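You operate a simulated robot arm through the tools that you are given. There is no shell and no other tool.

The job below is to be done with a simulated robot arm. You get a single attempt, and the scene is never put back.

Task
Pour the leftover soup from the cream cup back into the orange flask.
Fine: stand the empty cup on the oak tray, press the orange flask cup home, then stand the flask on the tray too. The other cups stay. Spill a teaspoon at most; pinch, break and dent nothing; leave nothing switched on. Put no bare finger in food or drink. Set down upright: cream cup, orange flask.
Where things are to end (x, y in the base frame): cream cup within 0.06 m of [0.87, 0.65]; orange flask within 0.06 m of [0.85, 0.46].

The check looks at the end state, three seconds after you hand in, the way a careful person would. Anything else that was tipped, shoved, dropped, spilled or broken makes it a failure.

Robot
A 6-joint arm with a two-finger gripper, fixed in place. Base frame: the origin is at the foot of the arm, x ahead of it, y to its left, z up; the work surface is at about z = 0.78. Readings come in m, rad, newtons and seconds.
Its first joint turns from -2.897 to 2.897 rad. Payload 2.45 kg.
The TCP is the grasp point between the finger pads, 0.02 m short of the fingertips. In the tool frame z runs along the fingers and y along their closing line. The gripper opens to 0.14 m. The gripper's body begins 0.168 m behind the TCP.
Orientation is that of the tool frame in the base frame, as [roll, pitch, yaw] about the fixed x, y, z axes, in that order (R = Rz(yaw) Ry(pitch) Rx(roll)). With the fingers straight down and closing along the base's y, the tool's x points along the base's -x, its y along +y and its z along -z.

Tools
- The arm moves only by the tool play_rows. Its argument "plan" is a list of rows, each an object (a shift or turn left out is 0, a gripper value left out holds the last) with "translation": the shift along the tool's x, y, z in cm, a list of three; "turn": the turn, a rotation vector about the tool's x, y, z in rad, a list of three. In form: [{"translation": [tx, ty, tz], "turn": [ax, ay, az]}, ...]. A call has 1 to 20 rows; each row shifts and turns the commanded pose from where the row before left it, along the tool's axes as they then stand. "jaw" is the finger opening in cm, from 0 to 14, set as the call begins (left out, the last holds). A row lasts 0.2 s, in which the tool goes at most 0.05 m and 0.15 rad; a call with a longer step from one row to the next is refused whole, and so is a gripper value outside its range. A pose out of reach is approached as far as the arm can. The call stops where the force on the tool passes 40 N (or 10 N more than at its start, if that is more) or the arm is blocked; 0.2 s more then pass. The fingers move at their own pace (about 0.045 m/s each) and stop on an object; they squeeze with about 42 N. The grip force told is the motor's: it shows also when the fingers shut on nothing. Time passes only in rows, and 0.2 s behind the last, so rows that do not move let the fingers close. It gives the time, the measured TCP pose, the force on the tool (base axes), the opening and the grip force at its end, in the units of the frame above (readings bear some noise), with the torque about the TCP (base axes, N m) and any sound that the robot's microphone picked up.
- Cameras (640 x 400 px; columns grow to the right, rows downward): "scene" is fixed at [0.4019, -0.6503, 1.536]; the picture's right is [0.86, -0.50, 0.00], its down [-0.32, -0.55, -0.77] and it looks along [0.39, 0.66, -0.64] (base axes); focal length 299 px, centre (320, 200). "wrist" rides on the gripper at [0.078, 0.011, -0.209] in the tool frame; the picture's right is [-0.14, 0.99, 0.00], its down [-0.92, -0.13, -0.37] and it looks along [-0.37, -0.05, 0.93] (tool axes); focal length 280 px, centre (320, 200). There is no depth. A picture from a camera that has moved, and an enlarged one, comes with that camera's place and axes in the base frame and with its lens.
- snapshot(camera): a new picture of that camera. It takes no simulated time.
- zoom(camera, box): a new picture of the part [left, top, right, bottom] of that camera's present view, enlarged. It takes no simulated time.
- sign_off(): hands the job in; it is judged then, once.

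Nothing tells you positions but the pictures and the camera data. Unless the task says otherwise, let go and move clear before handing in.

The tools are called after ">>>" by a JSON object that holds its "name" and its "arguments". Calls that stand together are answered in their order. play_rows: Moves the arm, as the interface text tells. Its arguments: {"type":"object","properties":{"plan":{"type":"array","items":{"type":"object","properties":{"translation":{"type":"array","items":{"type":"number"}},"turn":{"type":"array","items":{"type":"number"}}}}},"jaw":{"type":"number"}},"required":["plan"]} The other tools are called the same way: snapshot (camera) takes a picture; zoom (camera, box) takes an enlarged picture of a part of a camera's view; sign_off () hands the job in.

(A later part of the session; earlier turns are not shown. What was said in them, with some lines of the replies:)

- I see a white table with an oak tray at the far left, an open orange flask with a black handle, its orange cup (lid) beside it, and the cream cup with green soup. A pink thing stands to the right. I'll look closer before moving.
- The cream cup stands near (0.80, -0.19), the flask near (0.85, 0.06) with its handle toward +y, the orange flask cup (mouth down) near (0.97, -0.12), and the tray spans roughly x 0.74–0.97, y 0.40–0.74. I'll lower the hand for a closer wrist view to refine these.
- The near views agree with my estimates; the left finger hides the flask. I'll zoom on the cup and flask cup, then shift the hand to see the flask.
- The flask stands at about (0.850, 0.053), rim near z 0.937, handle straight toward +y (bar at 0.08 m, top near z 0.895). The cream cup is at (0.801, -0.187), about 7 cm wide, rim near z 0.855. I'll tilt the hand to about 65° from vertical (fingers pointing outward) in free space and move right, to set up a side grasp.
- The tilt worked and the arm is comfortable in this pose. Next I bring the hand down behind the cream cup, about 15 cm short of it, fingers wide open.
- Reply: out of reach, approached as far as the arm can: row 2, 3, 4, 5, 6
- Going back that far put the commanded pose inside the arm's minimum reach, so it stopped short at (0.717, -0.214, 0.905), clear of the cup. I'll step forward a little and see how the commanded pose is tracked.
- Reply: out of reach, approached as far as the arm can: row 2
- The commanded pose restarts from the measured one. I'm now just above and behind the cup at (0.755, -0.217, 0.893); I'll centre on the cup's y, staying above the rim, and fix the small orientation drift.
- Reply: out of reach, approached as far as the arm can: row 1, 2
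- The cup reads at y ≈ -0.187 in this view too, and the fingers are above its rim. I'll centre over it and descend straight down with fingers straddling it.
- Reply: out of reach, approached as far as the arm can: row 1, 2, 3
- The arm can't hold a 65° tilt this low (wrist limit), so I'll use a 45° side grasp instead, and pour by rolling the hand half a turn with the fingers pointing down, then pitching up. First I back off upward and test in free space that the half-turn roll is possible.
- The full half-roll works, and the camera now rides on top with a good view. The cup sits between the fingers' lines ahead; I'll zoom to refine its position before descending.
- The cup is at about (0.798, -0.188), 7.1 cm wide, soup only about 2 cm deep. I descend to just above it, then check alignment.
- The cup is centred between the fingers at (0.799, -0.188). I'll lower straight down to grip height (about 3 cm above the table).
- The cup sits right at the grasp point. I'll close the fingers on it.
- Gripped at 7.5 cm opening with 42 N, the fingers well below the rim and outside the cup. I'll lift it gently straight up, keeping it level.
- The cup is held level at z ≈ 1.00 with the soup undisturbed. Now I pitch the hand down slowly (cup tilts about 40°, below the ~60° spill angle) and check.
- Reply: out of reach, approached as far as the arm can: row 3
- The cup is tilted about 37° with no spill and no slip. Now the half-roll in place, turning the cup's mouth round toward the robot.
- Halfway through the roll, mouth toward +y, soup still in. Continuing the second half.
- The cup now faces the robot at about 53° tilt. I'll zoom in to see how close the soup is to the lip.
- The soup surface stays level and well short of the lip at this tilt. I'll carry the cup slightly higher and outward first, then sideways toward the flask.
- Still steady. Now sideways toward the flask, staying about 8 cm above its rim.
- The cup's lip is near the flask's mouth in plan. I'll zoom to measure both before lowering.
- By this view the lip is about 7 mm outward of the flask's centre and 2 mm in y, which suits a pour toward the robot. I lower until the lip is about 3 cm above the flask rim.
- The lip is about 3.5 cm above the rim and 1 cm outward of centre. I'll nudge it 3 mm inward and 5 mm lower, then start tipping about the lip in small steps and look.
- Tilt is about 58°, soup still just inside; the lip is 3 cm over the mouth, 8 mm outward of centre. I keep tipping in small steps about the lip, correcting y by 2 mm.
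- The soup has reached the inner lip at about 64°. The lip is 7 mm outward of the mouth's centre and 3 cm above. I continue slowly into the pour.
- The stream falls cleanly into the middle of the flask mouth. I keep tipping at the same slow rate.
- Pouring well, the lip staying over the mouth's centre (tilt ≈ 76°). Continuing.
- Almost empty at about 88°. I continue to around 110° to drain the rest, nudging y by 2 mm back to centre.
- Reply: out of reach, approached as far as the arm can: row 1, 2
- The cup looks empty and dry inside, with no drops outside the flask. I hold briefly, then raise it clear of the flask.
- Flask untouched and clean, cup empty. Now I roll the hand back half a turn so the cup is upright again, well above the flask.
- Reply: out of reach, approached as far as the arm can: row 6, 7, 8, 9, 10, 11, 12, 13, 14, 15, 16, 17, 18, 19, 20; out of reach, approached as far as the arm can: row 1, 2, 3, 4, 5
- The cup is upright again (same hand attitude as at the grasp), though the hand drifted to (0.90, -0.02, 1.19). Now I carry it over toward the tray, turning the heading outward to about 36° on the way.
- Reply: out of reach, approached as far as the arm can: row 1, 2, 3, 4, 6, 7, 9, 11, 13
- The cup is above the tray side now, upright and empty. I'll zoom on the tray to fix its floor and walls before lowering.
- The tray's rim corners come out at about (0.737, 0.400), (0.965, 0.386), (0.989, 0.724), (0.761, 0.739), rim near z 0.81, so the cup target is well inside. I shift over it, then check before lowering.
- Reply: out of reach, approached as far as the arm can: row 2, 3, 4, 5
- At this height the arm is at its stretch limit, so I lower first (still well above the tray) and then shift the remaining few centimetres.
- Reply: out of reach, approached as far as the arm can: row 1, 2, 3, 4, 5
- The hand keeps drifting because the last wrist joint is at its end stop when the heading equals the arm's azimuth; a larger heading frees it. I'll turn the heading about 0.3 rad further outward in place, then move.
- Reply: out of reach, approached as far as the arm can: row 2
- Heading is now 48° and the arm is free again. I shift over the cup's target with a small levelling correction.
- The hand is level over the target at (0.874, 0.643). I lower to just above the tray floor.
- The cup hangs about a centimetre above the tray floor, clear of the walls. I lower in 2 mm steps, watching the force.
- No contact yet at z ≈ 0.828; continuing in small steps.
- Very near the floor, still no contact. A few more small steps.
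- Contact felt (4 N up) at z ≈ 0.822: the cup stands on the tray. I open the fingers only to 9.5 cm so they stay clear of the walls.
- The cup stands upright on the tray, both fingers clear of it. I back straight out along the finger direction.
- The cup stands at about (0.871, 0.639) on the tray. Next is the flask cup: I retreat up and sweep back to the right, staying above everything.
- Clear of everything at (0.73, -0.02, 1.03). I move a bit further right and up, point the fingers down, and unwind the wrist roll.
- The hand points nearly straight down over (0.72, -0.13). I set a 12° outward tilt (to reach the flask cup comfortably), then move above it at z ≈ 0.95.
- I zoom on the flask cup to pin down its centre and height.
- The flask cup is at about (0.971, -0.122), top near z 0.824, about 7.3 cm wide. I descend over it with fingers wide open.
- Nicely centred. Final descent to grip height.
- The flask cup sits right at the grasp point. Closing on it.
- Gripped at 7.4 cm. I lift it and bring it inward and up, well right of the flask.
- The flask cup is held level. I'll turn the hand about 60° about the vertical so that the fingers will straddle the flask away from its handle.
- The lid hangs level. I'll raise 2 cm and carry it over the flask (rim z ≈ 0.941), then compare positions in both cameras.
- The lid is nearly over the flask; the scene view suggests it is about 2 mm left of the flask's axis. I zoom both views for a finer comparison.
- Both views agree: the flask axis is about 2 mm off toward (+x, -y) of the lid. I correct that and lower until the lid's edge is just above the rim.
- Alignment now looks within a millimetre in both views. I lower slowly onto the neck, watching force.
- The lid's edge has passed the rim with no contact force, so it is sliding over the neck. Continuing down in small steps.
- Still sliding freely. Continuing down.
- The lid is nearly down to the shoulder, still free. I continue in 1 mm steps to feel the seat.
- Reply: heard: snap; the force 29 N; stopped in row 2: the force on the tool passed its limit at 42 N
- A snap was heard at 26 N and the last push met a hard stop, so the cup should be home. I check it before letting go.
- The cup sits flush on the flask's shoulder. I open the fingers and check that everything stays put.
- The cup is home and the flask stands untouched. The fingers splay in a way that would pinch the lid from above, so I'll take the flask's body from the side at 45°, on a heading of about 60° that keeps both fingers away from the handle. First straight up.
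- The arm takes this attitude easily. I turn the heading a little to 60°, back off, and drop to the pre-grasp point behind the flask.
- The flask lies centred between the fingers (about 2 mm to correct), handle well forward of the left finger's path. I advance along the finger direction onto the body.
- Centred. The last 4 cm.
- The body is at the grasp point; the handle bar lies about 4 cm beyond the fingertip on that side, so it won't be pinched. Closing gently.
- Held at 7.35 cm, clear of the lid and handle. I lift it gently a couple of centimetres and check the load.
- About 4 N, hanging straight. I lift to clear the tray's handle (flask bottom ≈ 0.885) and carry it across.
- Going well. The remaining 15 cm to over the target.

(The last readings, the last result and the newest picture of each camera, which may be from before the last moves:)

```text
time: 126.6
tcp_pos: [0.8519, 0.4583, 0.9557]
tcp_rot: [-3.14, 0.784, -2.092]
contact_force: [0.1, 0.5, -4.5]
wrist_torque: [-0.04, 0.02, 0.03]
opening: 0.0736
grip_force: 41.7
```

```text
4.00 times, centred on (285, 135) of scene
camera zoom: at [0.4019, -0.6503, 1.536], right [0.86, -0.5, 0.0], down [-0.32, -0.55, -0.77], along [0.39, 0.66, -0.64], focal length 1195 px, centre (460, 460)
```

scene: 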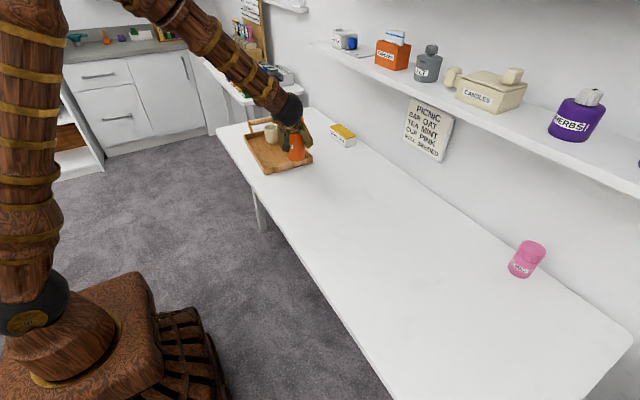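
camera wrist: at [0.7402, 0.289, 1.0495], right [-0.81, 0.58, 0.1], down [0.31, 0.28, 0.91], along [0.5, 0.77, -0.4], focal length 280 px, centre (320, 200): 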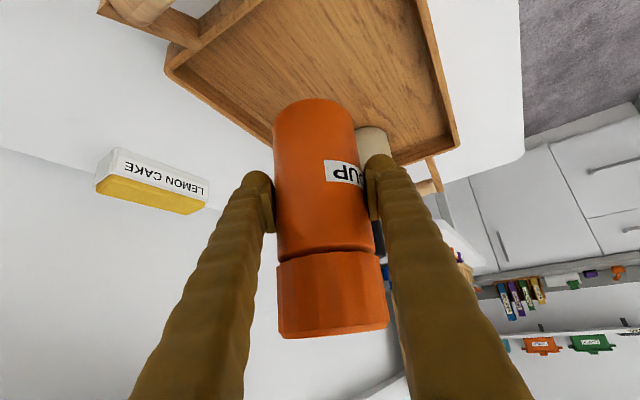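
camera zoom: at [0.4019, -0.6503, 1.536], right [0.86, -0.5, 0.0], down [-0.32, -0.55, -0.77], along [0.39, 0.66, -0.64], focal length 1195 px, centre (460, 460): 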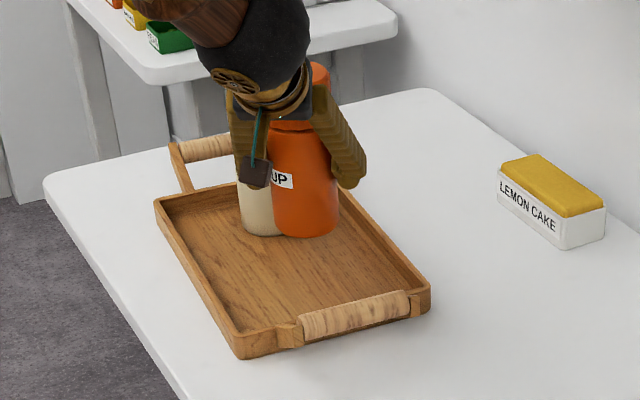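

Over (0.852, 0.458). I lower to about a centimetre above the tray floor.

>>> {"name": "play_rows", "arguments": {"plan": [{"translation": [0.6, 0, 0.6]}, {"translation": [1.2, 0, 1.21]}, {"translation": [1.3, 0, 1.3]}, {"translation": [1.3, 0, 1.3]}, {"translation": [1.0, 0, 1.0]}, {"translation": [0.45, 0, 0.45]}, {"translation": [0, 0, 0]}]}}

>>> {"name": "zoom", "arguments": {"camera": "scene", "box": [225, 85, 345, 185]}}

>>> {"name": "snapshot", "arguments": {"camera": "wrist"}}

```text
time: 128.2
tcp_pos: [0.8522, 0.4575, 0.8732]
tcp_rot: [-3.139, 0.781, -2.093]
contact_force: [0.8, -0.2, -3.1]
wrist_torque: [-0.04, 0.02, 0.01]
opening: 0.0732
grip_force: 41.7
```

```text
4.00 times, centred on (285, 135) of scene
camera zoom: at [0.4019, -0.6503, 1.536], right [0.86, -0.5, 0.0], down [-0.32, -0.55, -0.77], along [0.39, 0.66, -0.64], focal length 1195 px, centre (460, 460)
```

zoom: 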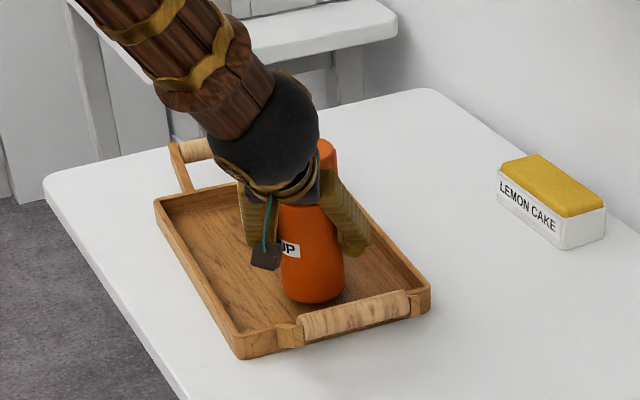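

```text
taken
camera wrist: at [0.7405, 0.2874, 0.9664], right [-0.81, 0.58, 0.1], down [0.31, 0.28, 0.91], along [0.5, 0.77, -0.4], focal length 280 px, centre (320, 200)
```

wrist: 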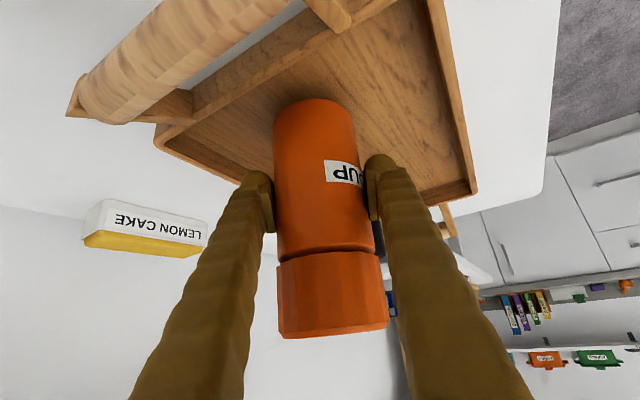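

Clear of the walls and tray handle. Slow steps down to the floor.

>>> {"name": "play_rows", "arguments": {"plan": [{"translation": [0.14, 0, 0.142]}, {"translation": [0.14, 0, 0.142]}, {"translation": [0.14, 0, 0.142]}, {"translation": [0.14, 0, 0.142]}, {"translation": [0, 0, 0]}]}}

>>> {"name": "play_rows", "arguments": {"plan": [{"translation": [0.1, 0, 0.1]}, {"translation": [0, 0, 0]}]}}

>>> {"name": "play_rows", "arguments": {"plan": [{"translation": [0.1, 0, 0.1]}, {"translation": [0, 0, 0]}]}}

```text
time: 129.4
tcp_pos: [0.8523, 0.4576, 0.8652]
tcp_rot: [-3.139, 0.783, -2.091]
contact_force: [0.8, -0.8, -4.2]
wrist_torque: [-0.05, 0.02, 0.02]
opening: 0.0732
grip_force: 42.1
```

```text
time: 130.0
tcp_pos: [0.8512, 0.4578, 0.864]
tcp_rot: [3.141, 0.781, -2.091]
contact_force: [-0.5, 0.0, -4.1]
wrist_torque: [-0.05, 0.0, -0.01]
opening: 0.0727
grip_force: 41.5
```

```text
time: 130.6
tcp_pos: [0.8504, 0.4575, 0.8621]
tcp_rot: [-3.139, 0.782, -2.089]
contact_force: [-0.8, -0.1, -3.0]
wrist_torque: [-0.02, 0.01, 0.01]
opening: 0.073
grip_force: 41.5
```

Nearly there; continuing in 1.4 mm steps until contact.

>>> {"name": "play_rows", "arguments": {"plan": [{"translation": [0.1, 0, 0.1]}, {"translation": [0, 0, 0]}]}}

>>> {"name": "play_rows", "arguments": {"plan": [{"translation": [0.07, 0, 0.07]}, {"translation": [0, 0, 0]}]}}

```text
time: 131.2
tcp_pos: [0.8511, 0.4565, 0.8607]
tcp_rot: [-3.14, 0.782, -2.091]
contact_force: [-0.6, 0.7, -3.8]
wrist_torque: [-0.04, 0.03, 0.02]
opening: 0.073
grip_force: 41.8
```

```text
time: 131.8
tcp_pos: [0.8534, 0.4573, 0.8603]
tcp_rot: [-3.138, 0.782, -2.091]
contact_force: [0.4, -0.1, -4.1]
wrist_torque: [-0.07, 0.0, -0.01]
opening: 0.0732
grip_force: 41.8
```

>>> {"name": "play_rows", "arguments": {"plan": [{"translation": [0.07, 0, 0.07]}, {"translation": [0, 0, 0]}]}}

>>> {"name": "play_rows", "arguments": {"plan": [{"translation": [0.07, 0, 0.07]}, {"translation": [0, 0, 0]}]}}

```text
time: 132.4
tcp_pos: [0.8513, 0.4572, 0.8613]
tcp_rot: [-3.14, 0.782, -2.093]
contact_force: [0.0, -1.7, -2.2]
wrist_torque: [-0.03, 0.0, -0.02]
opening: 0.0732
grip_force: 42.0
```

```text
time: 133.0
tcp_pos: [0.852, 0.4571, 0.8605]
tcp_rot: [-3.14, 0.782, -2.09]
contact_force: [-3.8, -4.4, 15.2]
wrist_torque: [0.31, 0.35, 0.14]
opening: 0.073
grip_force: 41.9
```

Firm contact (15 N up) at z ≈ 0.860: the flask stands on the tray. I open the fingers partway and check.

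>>> {"name": "play_rows", "arguments": {"plan": [{"translation": [0, 0, 0]}, {"translation": [0, 0, 0]}, {"translation": [0, 0, 0]}, {"translation": [0, 0, 0]}, {"translation": [0, 0, 0]}], "jaw": 10}}

>>> {"name": "snapshot", "arguments": {"camera": "wrist"}}

>>> {"name": "zoom", "arguments": {"camera": "scene", "box": [225, 85, 345, 185]}}

```text
time: 134.2
tcp_pos: [0.8522, 0.4588, 0.8599]
tcp_rot: [-3.141, 0.782, -2.091]
contact_force: [0.6, 0.5, 1.3]
wrist_torque: [-0.01, 0.04, 0.0]
opening: 0.1
grip_force: 0.1
```

```text
taken
camera wrist: at [0.7405, 0.2875, 0.9529], right [-0.81, 0.58, 0.1], down [0.31, 0.28, 0.91], along [0.5, 0.77, -0.4], focal length 280 px, centre (320, 200)
```

wrist: 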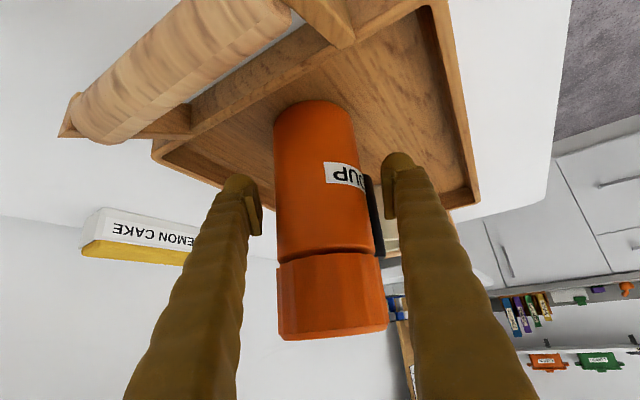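

```text
4.00 times, centred on (285, 135) of scene
camera zoom: at [0.4019, -0.6503, 1.536], right [0.86, -0.5, 0.0], down [-0.32, -0.55, -0.77], along [0.39, 0.66, -0.64], focal length 1195 px, centre (460, 460)
```

zoom: 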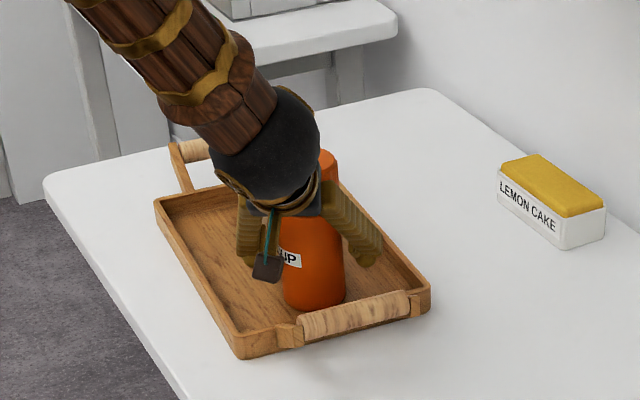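

The flask stands on its own at about (0.852, 0.458). I back straight out along the finger direction, then rise.

>>> {"name": "play_rows", "arguments": {"plan": [{"translation": [0, 0, -0.7]}, {"translation": [0, 0, -1.5]}, {"translation": [0, 0, -2]}, {"translation": [0, 0, -2.5]}, {"translation": [0, 0, -3]}, {"translation": [0, 0, -3]}, {"translation": [0, 0, -3]}, {"translation": [0, 0, -3]}, {"translation": [0, 0, -3]}, {"translation": [0, 0, 0]}]}}

>>> {"name": "snapshot", "arguments": {"camera": "scene"}}

>>> {"name": "snapshot", "arguments": {"camera": "wrist"}}

```text
time: 136.4
tcp_pos: [0.7758, 0.3241, 1.0148]
tcp_rot: [-3.14, 0.782, -2.092]
contact_force: [-0.8, -1.1, 1.0]
wrist_torque: [-0.01, 0.01, 0.0]
opening: 0.1003
grip_force: 0.1
```

```text
taken
```

scene: 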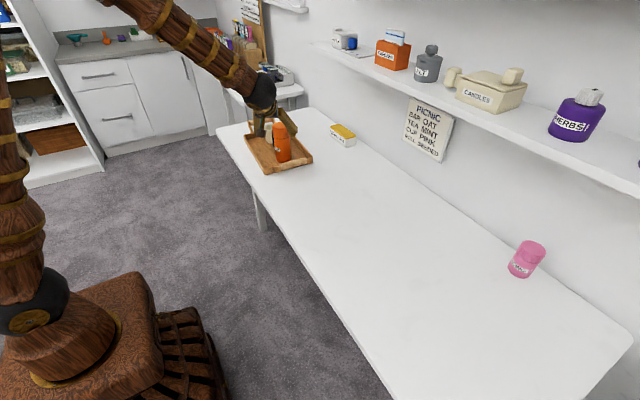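

```text
taken
camera wrist: at [0.6656, 0.1542, 1.1083], right [-0.81, 0.58, 0.1], down [0.31, 0.28, 0.91], along [0.5, 0.77, -0.4], focal length 280 px, centre (320, 200)
```

wrist: 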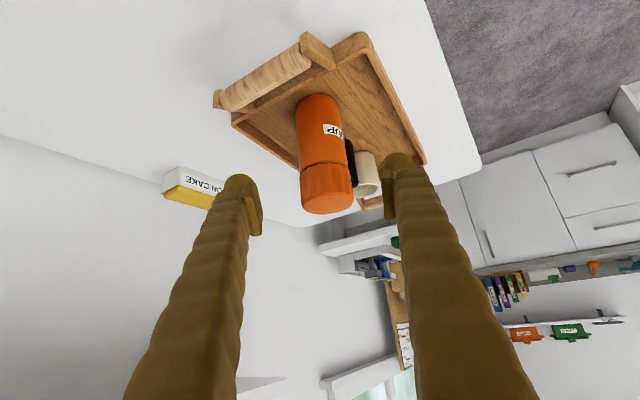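

Both stand on the tray. I move the arm well clear to the right and inspect.

>>> {"name": "play_rows", "arguments": {"plan": [{"translation": [1.5, -0.5, -2.2]}, {"translation": [2.1, -0.79, -3.09]}, {"translation": [2.1, -0.79, -3.09]}, {"translation": [2.1, -0.79, -3.09]}, {"translation": [2.1, -0.79, -3.09]}, {"translation": [2.1, -0.79, -3.09]}, {"translation": [2.1, -0.79, -3.09]}, {"translation": [0, 0, 0]}]}}

>>> {"name": "snapshot", "arguments": {"camera": "scene"}}

>>> {"name": "zoom", "arguments": {"camera": "scene", "box": [225, 100, 345, 185]}}

>>> {"name": "zoom", "arguments": {"camera": "scene", "box": [240, 120, 310, 175]}}

>>> {"name": "zoom", "arguments": {"camera": "scene", "box": [290, 150, 430, 290]}}

```text
time: 138.2
tcp_pos: [0.7023, 0.0824, 1.0602]
tcp_rot: [-3.14, 0.781, -2.09]
contact_force: [0.4, -0.3, -0.1]
wrist_torque: [0.05, 0.02, 0.0]
opening: 0.1
grip_force: 0.0
```

```text
taken
```

scene: 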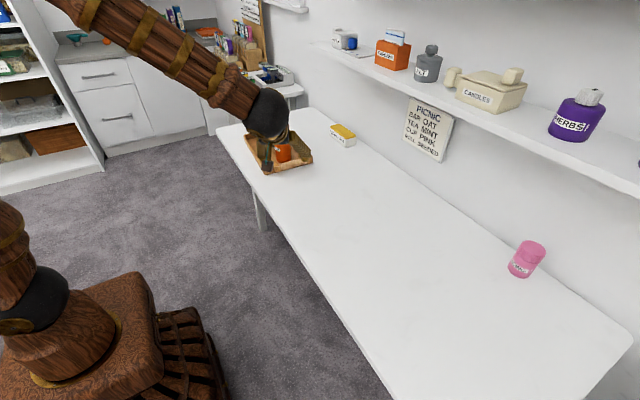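

```text
4.71 times, centred on (285, 142) of scene
camera zoom: at [0.4019, -0.6503, 1.536], right [0.86, -0.5, 0.0], down [-0.32, -0.55, -0.77], along [0.39, 0.66, -0.64], focal length 1406 px, centre (485, 471)
```

zoom: 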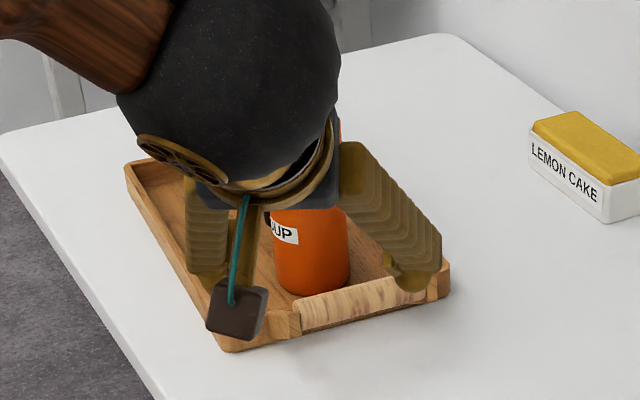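

```text
7.27 times, centred on (275, 148) of scene
camera zoom: at [0.4019, -0.6503, 1.536], right [0.86, -0.5, 0.0], down [-0.32, -0.55, -0.77], along [0.39, 0.66, -0.64], focal length 2173 px, centre (647, 582)
```

zoom: 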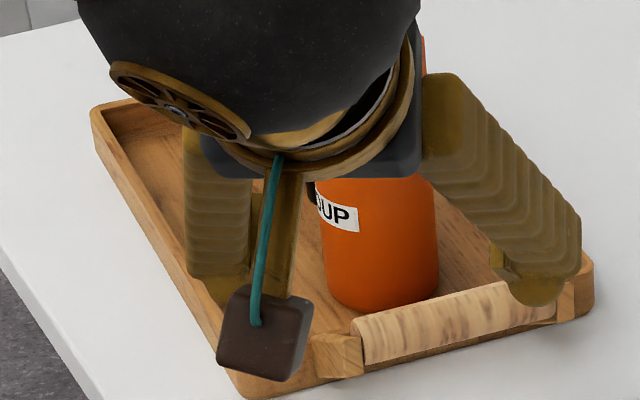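

```text
2.86 times, centred on (360, 220) of scene
camera zoom: at [0.4019, -0.6503, 1.536], right [0.86, -0.5, 0.0], down [-0.32, -0.55, -0.77], along [0.39, 0.66, -0.64], focal length 854 px, centre (206, 143)
```

zoom: 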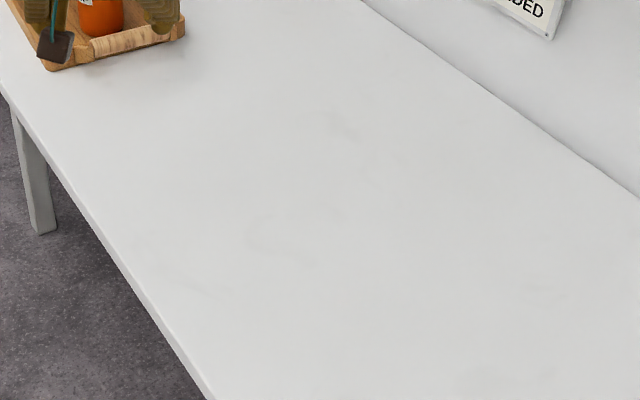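

The table is clean with no spill, but the hand blocks the camera's line to the tray. I move it further right for a clear final look.

>>> {"name": "play_rows", "arguments": {"plan": [{"translation": [2.2, -1.8, -2.3]}, {"translation": [2.57, -2.07, -2.54]}, {"translation": [2.57, -2.07, -2.54]}, {"translation": [2.57, -2.07, -2.54]}, {"translation": [2.57, -2.07, -2.54]}, {"translation": [2.57, -2.07, -2.54]}, {"translation": [0, 0, 0]}]}}

>>> {"name": "snapshot", "arguments": {"camera": "scene"}}

>>> {"name": "zoom", "arguments": {"camera": "scene", "box": [225, 100, 345, 185]}}

>>> {"name": "zoom", "arguments": {"camera": "scene", "box": [245, 110, 315, 175]}}

```text
time: 139.8
tcp_pos: [0.6995, -0.1613, 1.0628]
tcp_rot: [-3.14, 0.782, -2.091]
contact_force: [-0.6, 0.3, 0.4]
wrist_torque: [0.0, 0.0, -0.03]
opening: 0.1001
grip_force: 0.0
```

```text
taken
```

scene: 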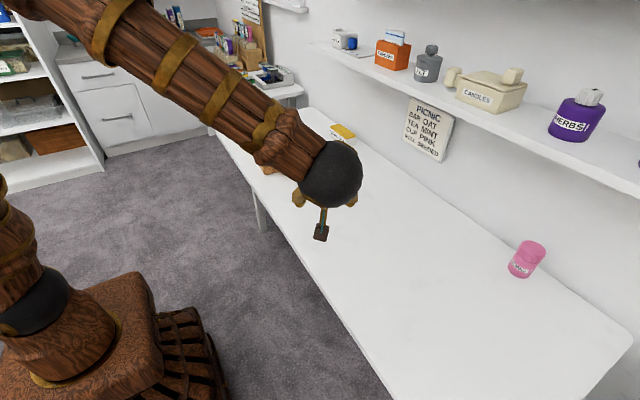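

```text
4.71 times, centred on (285, 142) of scene
camera zoom: at [0.4019, -0.6503, 1.536], right [0.86, -0.5, 0.0], down [-0.32, -0.55, -0.77], along [0.39, 0.66, -0.64], focal length 1406 px, centre (485, 471)
```

zoom: 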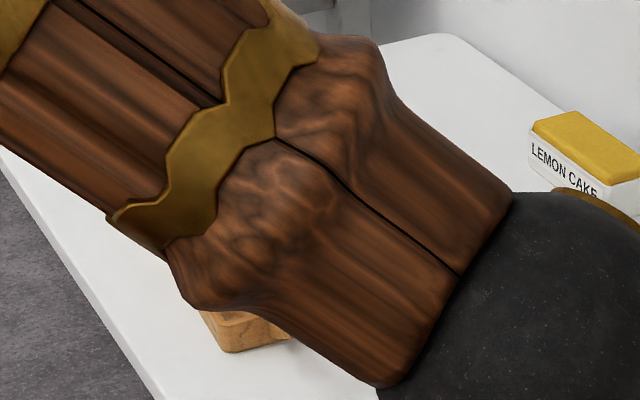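

```text
6.15 times, centred on (280, 142) of scene
camera zoom: at [0.4019, -0.6503, 1.536], right [0.86, -0.5, 0.0], down [-0.32, -0.55, -0.77], along [0.39, 0.66, -0.64], focal length 1839 px, centre (566, 554)
```

zoom: 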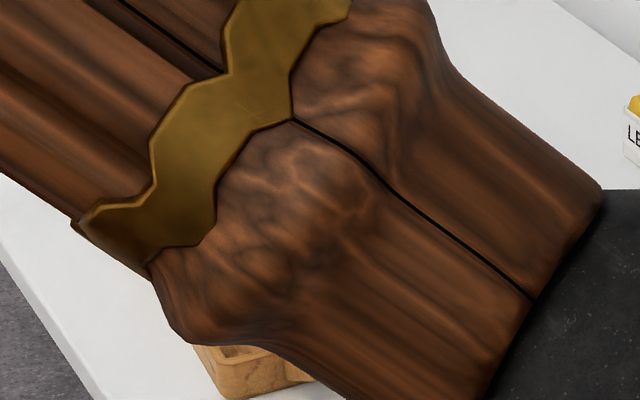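

The arm is still in the line of sight; I raise it toward its starting height with fingers down, as at the beginning, where the tray was visible.

>>> {"name": "play_rows", "arguments": {"plan": [{"translation": [-2.4, 0, -2.4]}, {"translation": [-2.8, 0, -2.84]}, {"translation": [-2.8, 0, -2.84]}, {"translation": [-2.8, 0, -2.84]}, {"translation": [-2.8, 0, -2.84]}, {"turn": [0, 0.13, 0]}, {"turn": [0, 0.13, 0]}, {"turn": [0, 0.13, 0]}, {"turn": [0, 0.13, 0]}, {"turn": [0, 0.13, 0]}, {"turn": [0, 0.1, 0]}, {"turn": [0, 0, 0]}]}}

>>> {"name": "snapshot", "arguments": {"camera": "scene"}}

>>> {"name": "zoom", "arguments": {"camera": "scene", "box": [225, 100, 345, 185]}}

>>> {"name": "zoom", "arguments": {"camera": "scene", "box": [245, 110, 315, 175]}}

```text
time: 142.4
tcp_pos: [0.6989, -0.1606, 1.2548]
tcp_rot: [-3.14, 0.032, -2.089]
contact_force: [-0.4, -0.5, -0.3]
wrist_torque: [-0.01, -0.01, 0.03]
opening: 0.1
grip_force: 0.0
```

```text
taken
```

scene: 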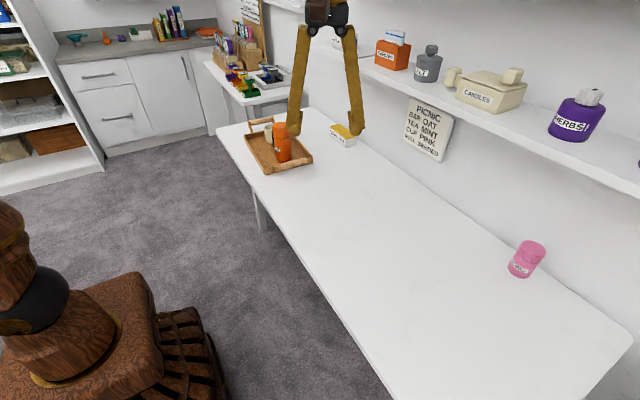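

```text
4.71 times, centred on (285, 142) of scene
camera zoom: at [0.4019, -0.6503, 1.536], right [0.86, -0.5, 0.0], down [-0.32, -0.55, -0.77], along [0.39, 0.66, -0.64], focal length 1406 px, centre (485, 471)
```

zoom: 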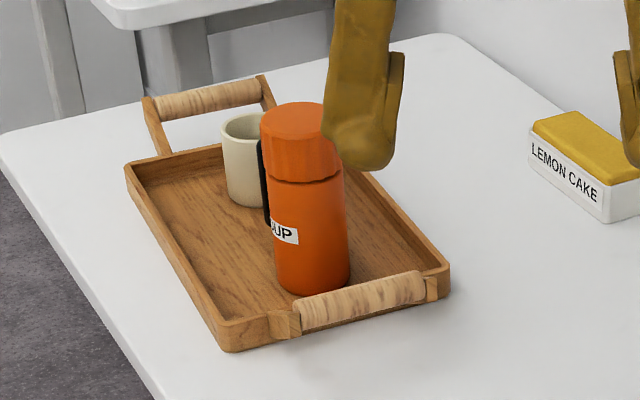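

```text
6.15 times, centred on (280, 142) of scene
camera zoom: at [0.4019, -0.6503, 1.536], right [0.86, -0.5, 0.0], down [-0.32, -0.55, -0.77], along [0.39, 0.66, -0.64], focal length 1839 px, centre (566, 554)
```

zoom: 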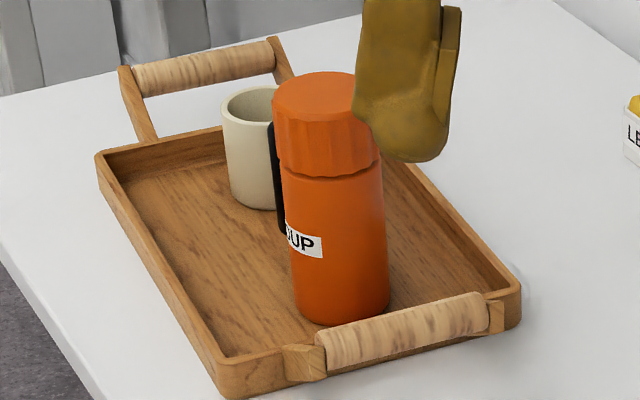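

Both stand upright on the tray: the cup near (0.87, 0.64–0.65) and the closed flask near (0.85, 0.46). The tray hasn't moved, the table is clean, the pink jar and cake are untouched, and the arm is clear. Handing in.

>>> {"name": "sign_off", "arguments": {}}

```text
The job is handed in.
```

I poured the soup into the orange flask, closed the flask, and stood both the flask and the empty cream cup on the oak tray. The job is handed in, but I haven't seen the check's result.

- **Pour:** the soup went into the flask mouth. I saw no drops outside it, and the cup looked empty afterwards.
- **Cream cup:** it stands upright at about (0.87, 0.64), inside the 0.06 m allowed. The fingers crept about 4 mm closer while holding it; I saw no dent in the pictures.
- **Flask cup:** I pressed it down until it snapped at about 26 N. A further push stopped at 42 N, and it sits flush on the flask's shoulder.
- **Flask:** it stands upright at about (0.85, 0.46), also within tolerance, with its handle clear of the cup.
- **Everything else:** the tray, pink jar and lemon cake don't appear to have moved, and the table shows no spill. The gripper is empty and the arm is clear of the tray.
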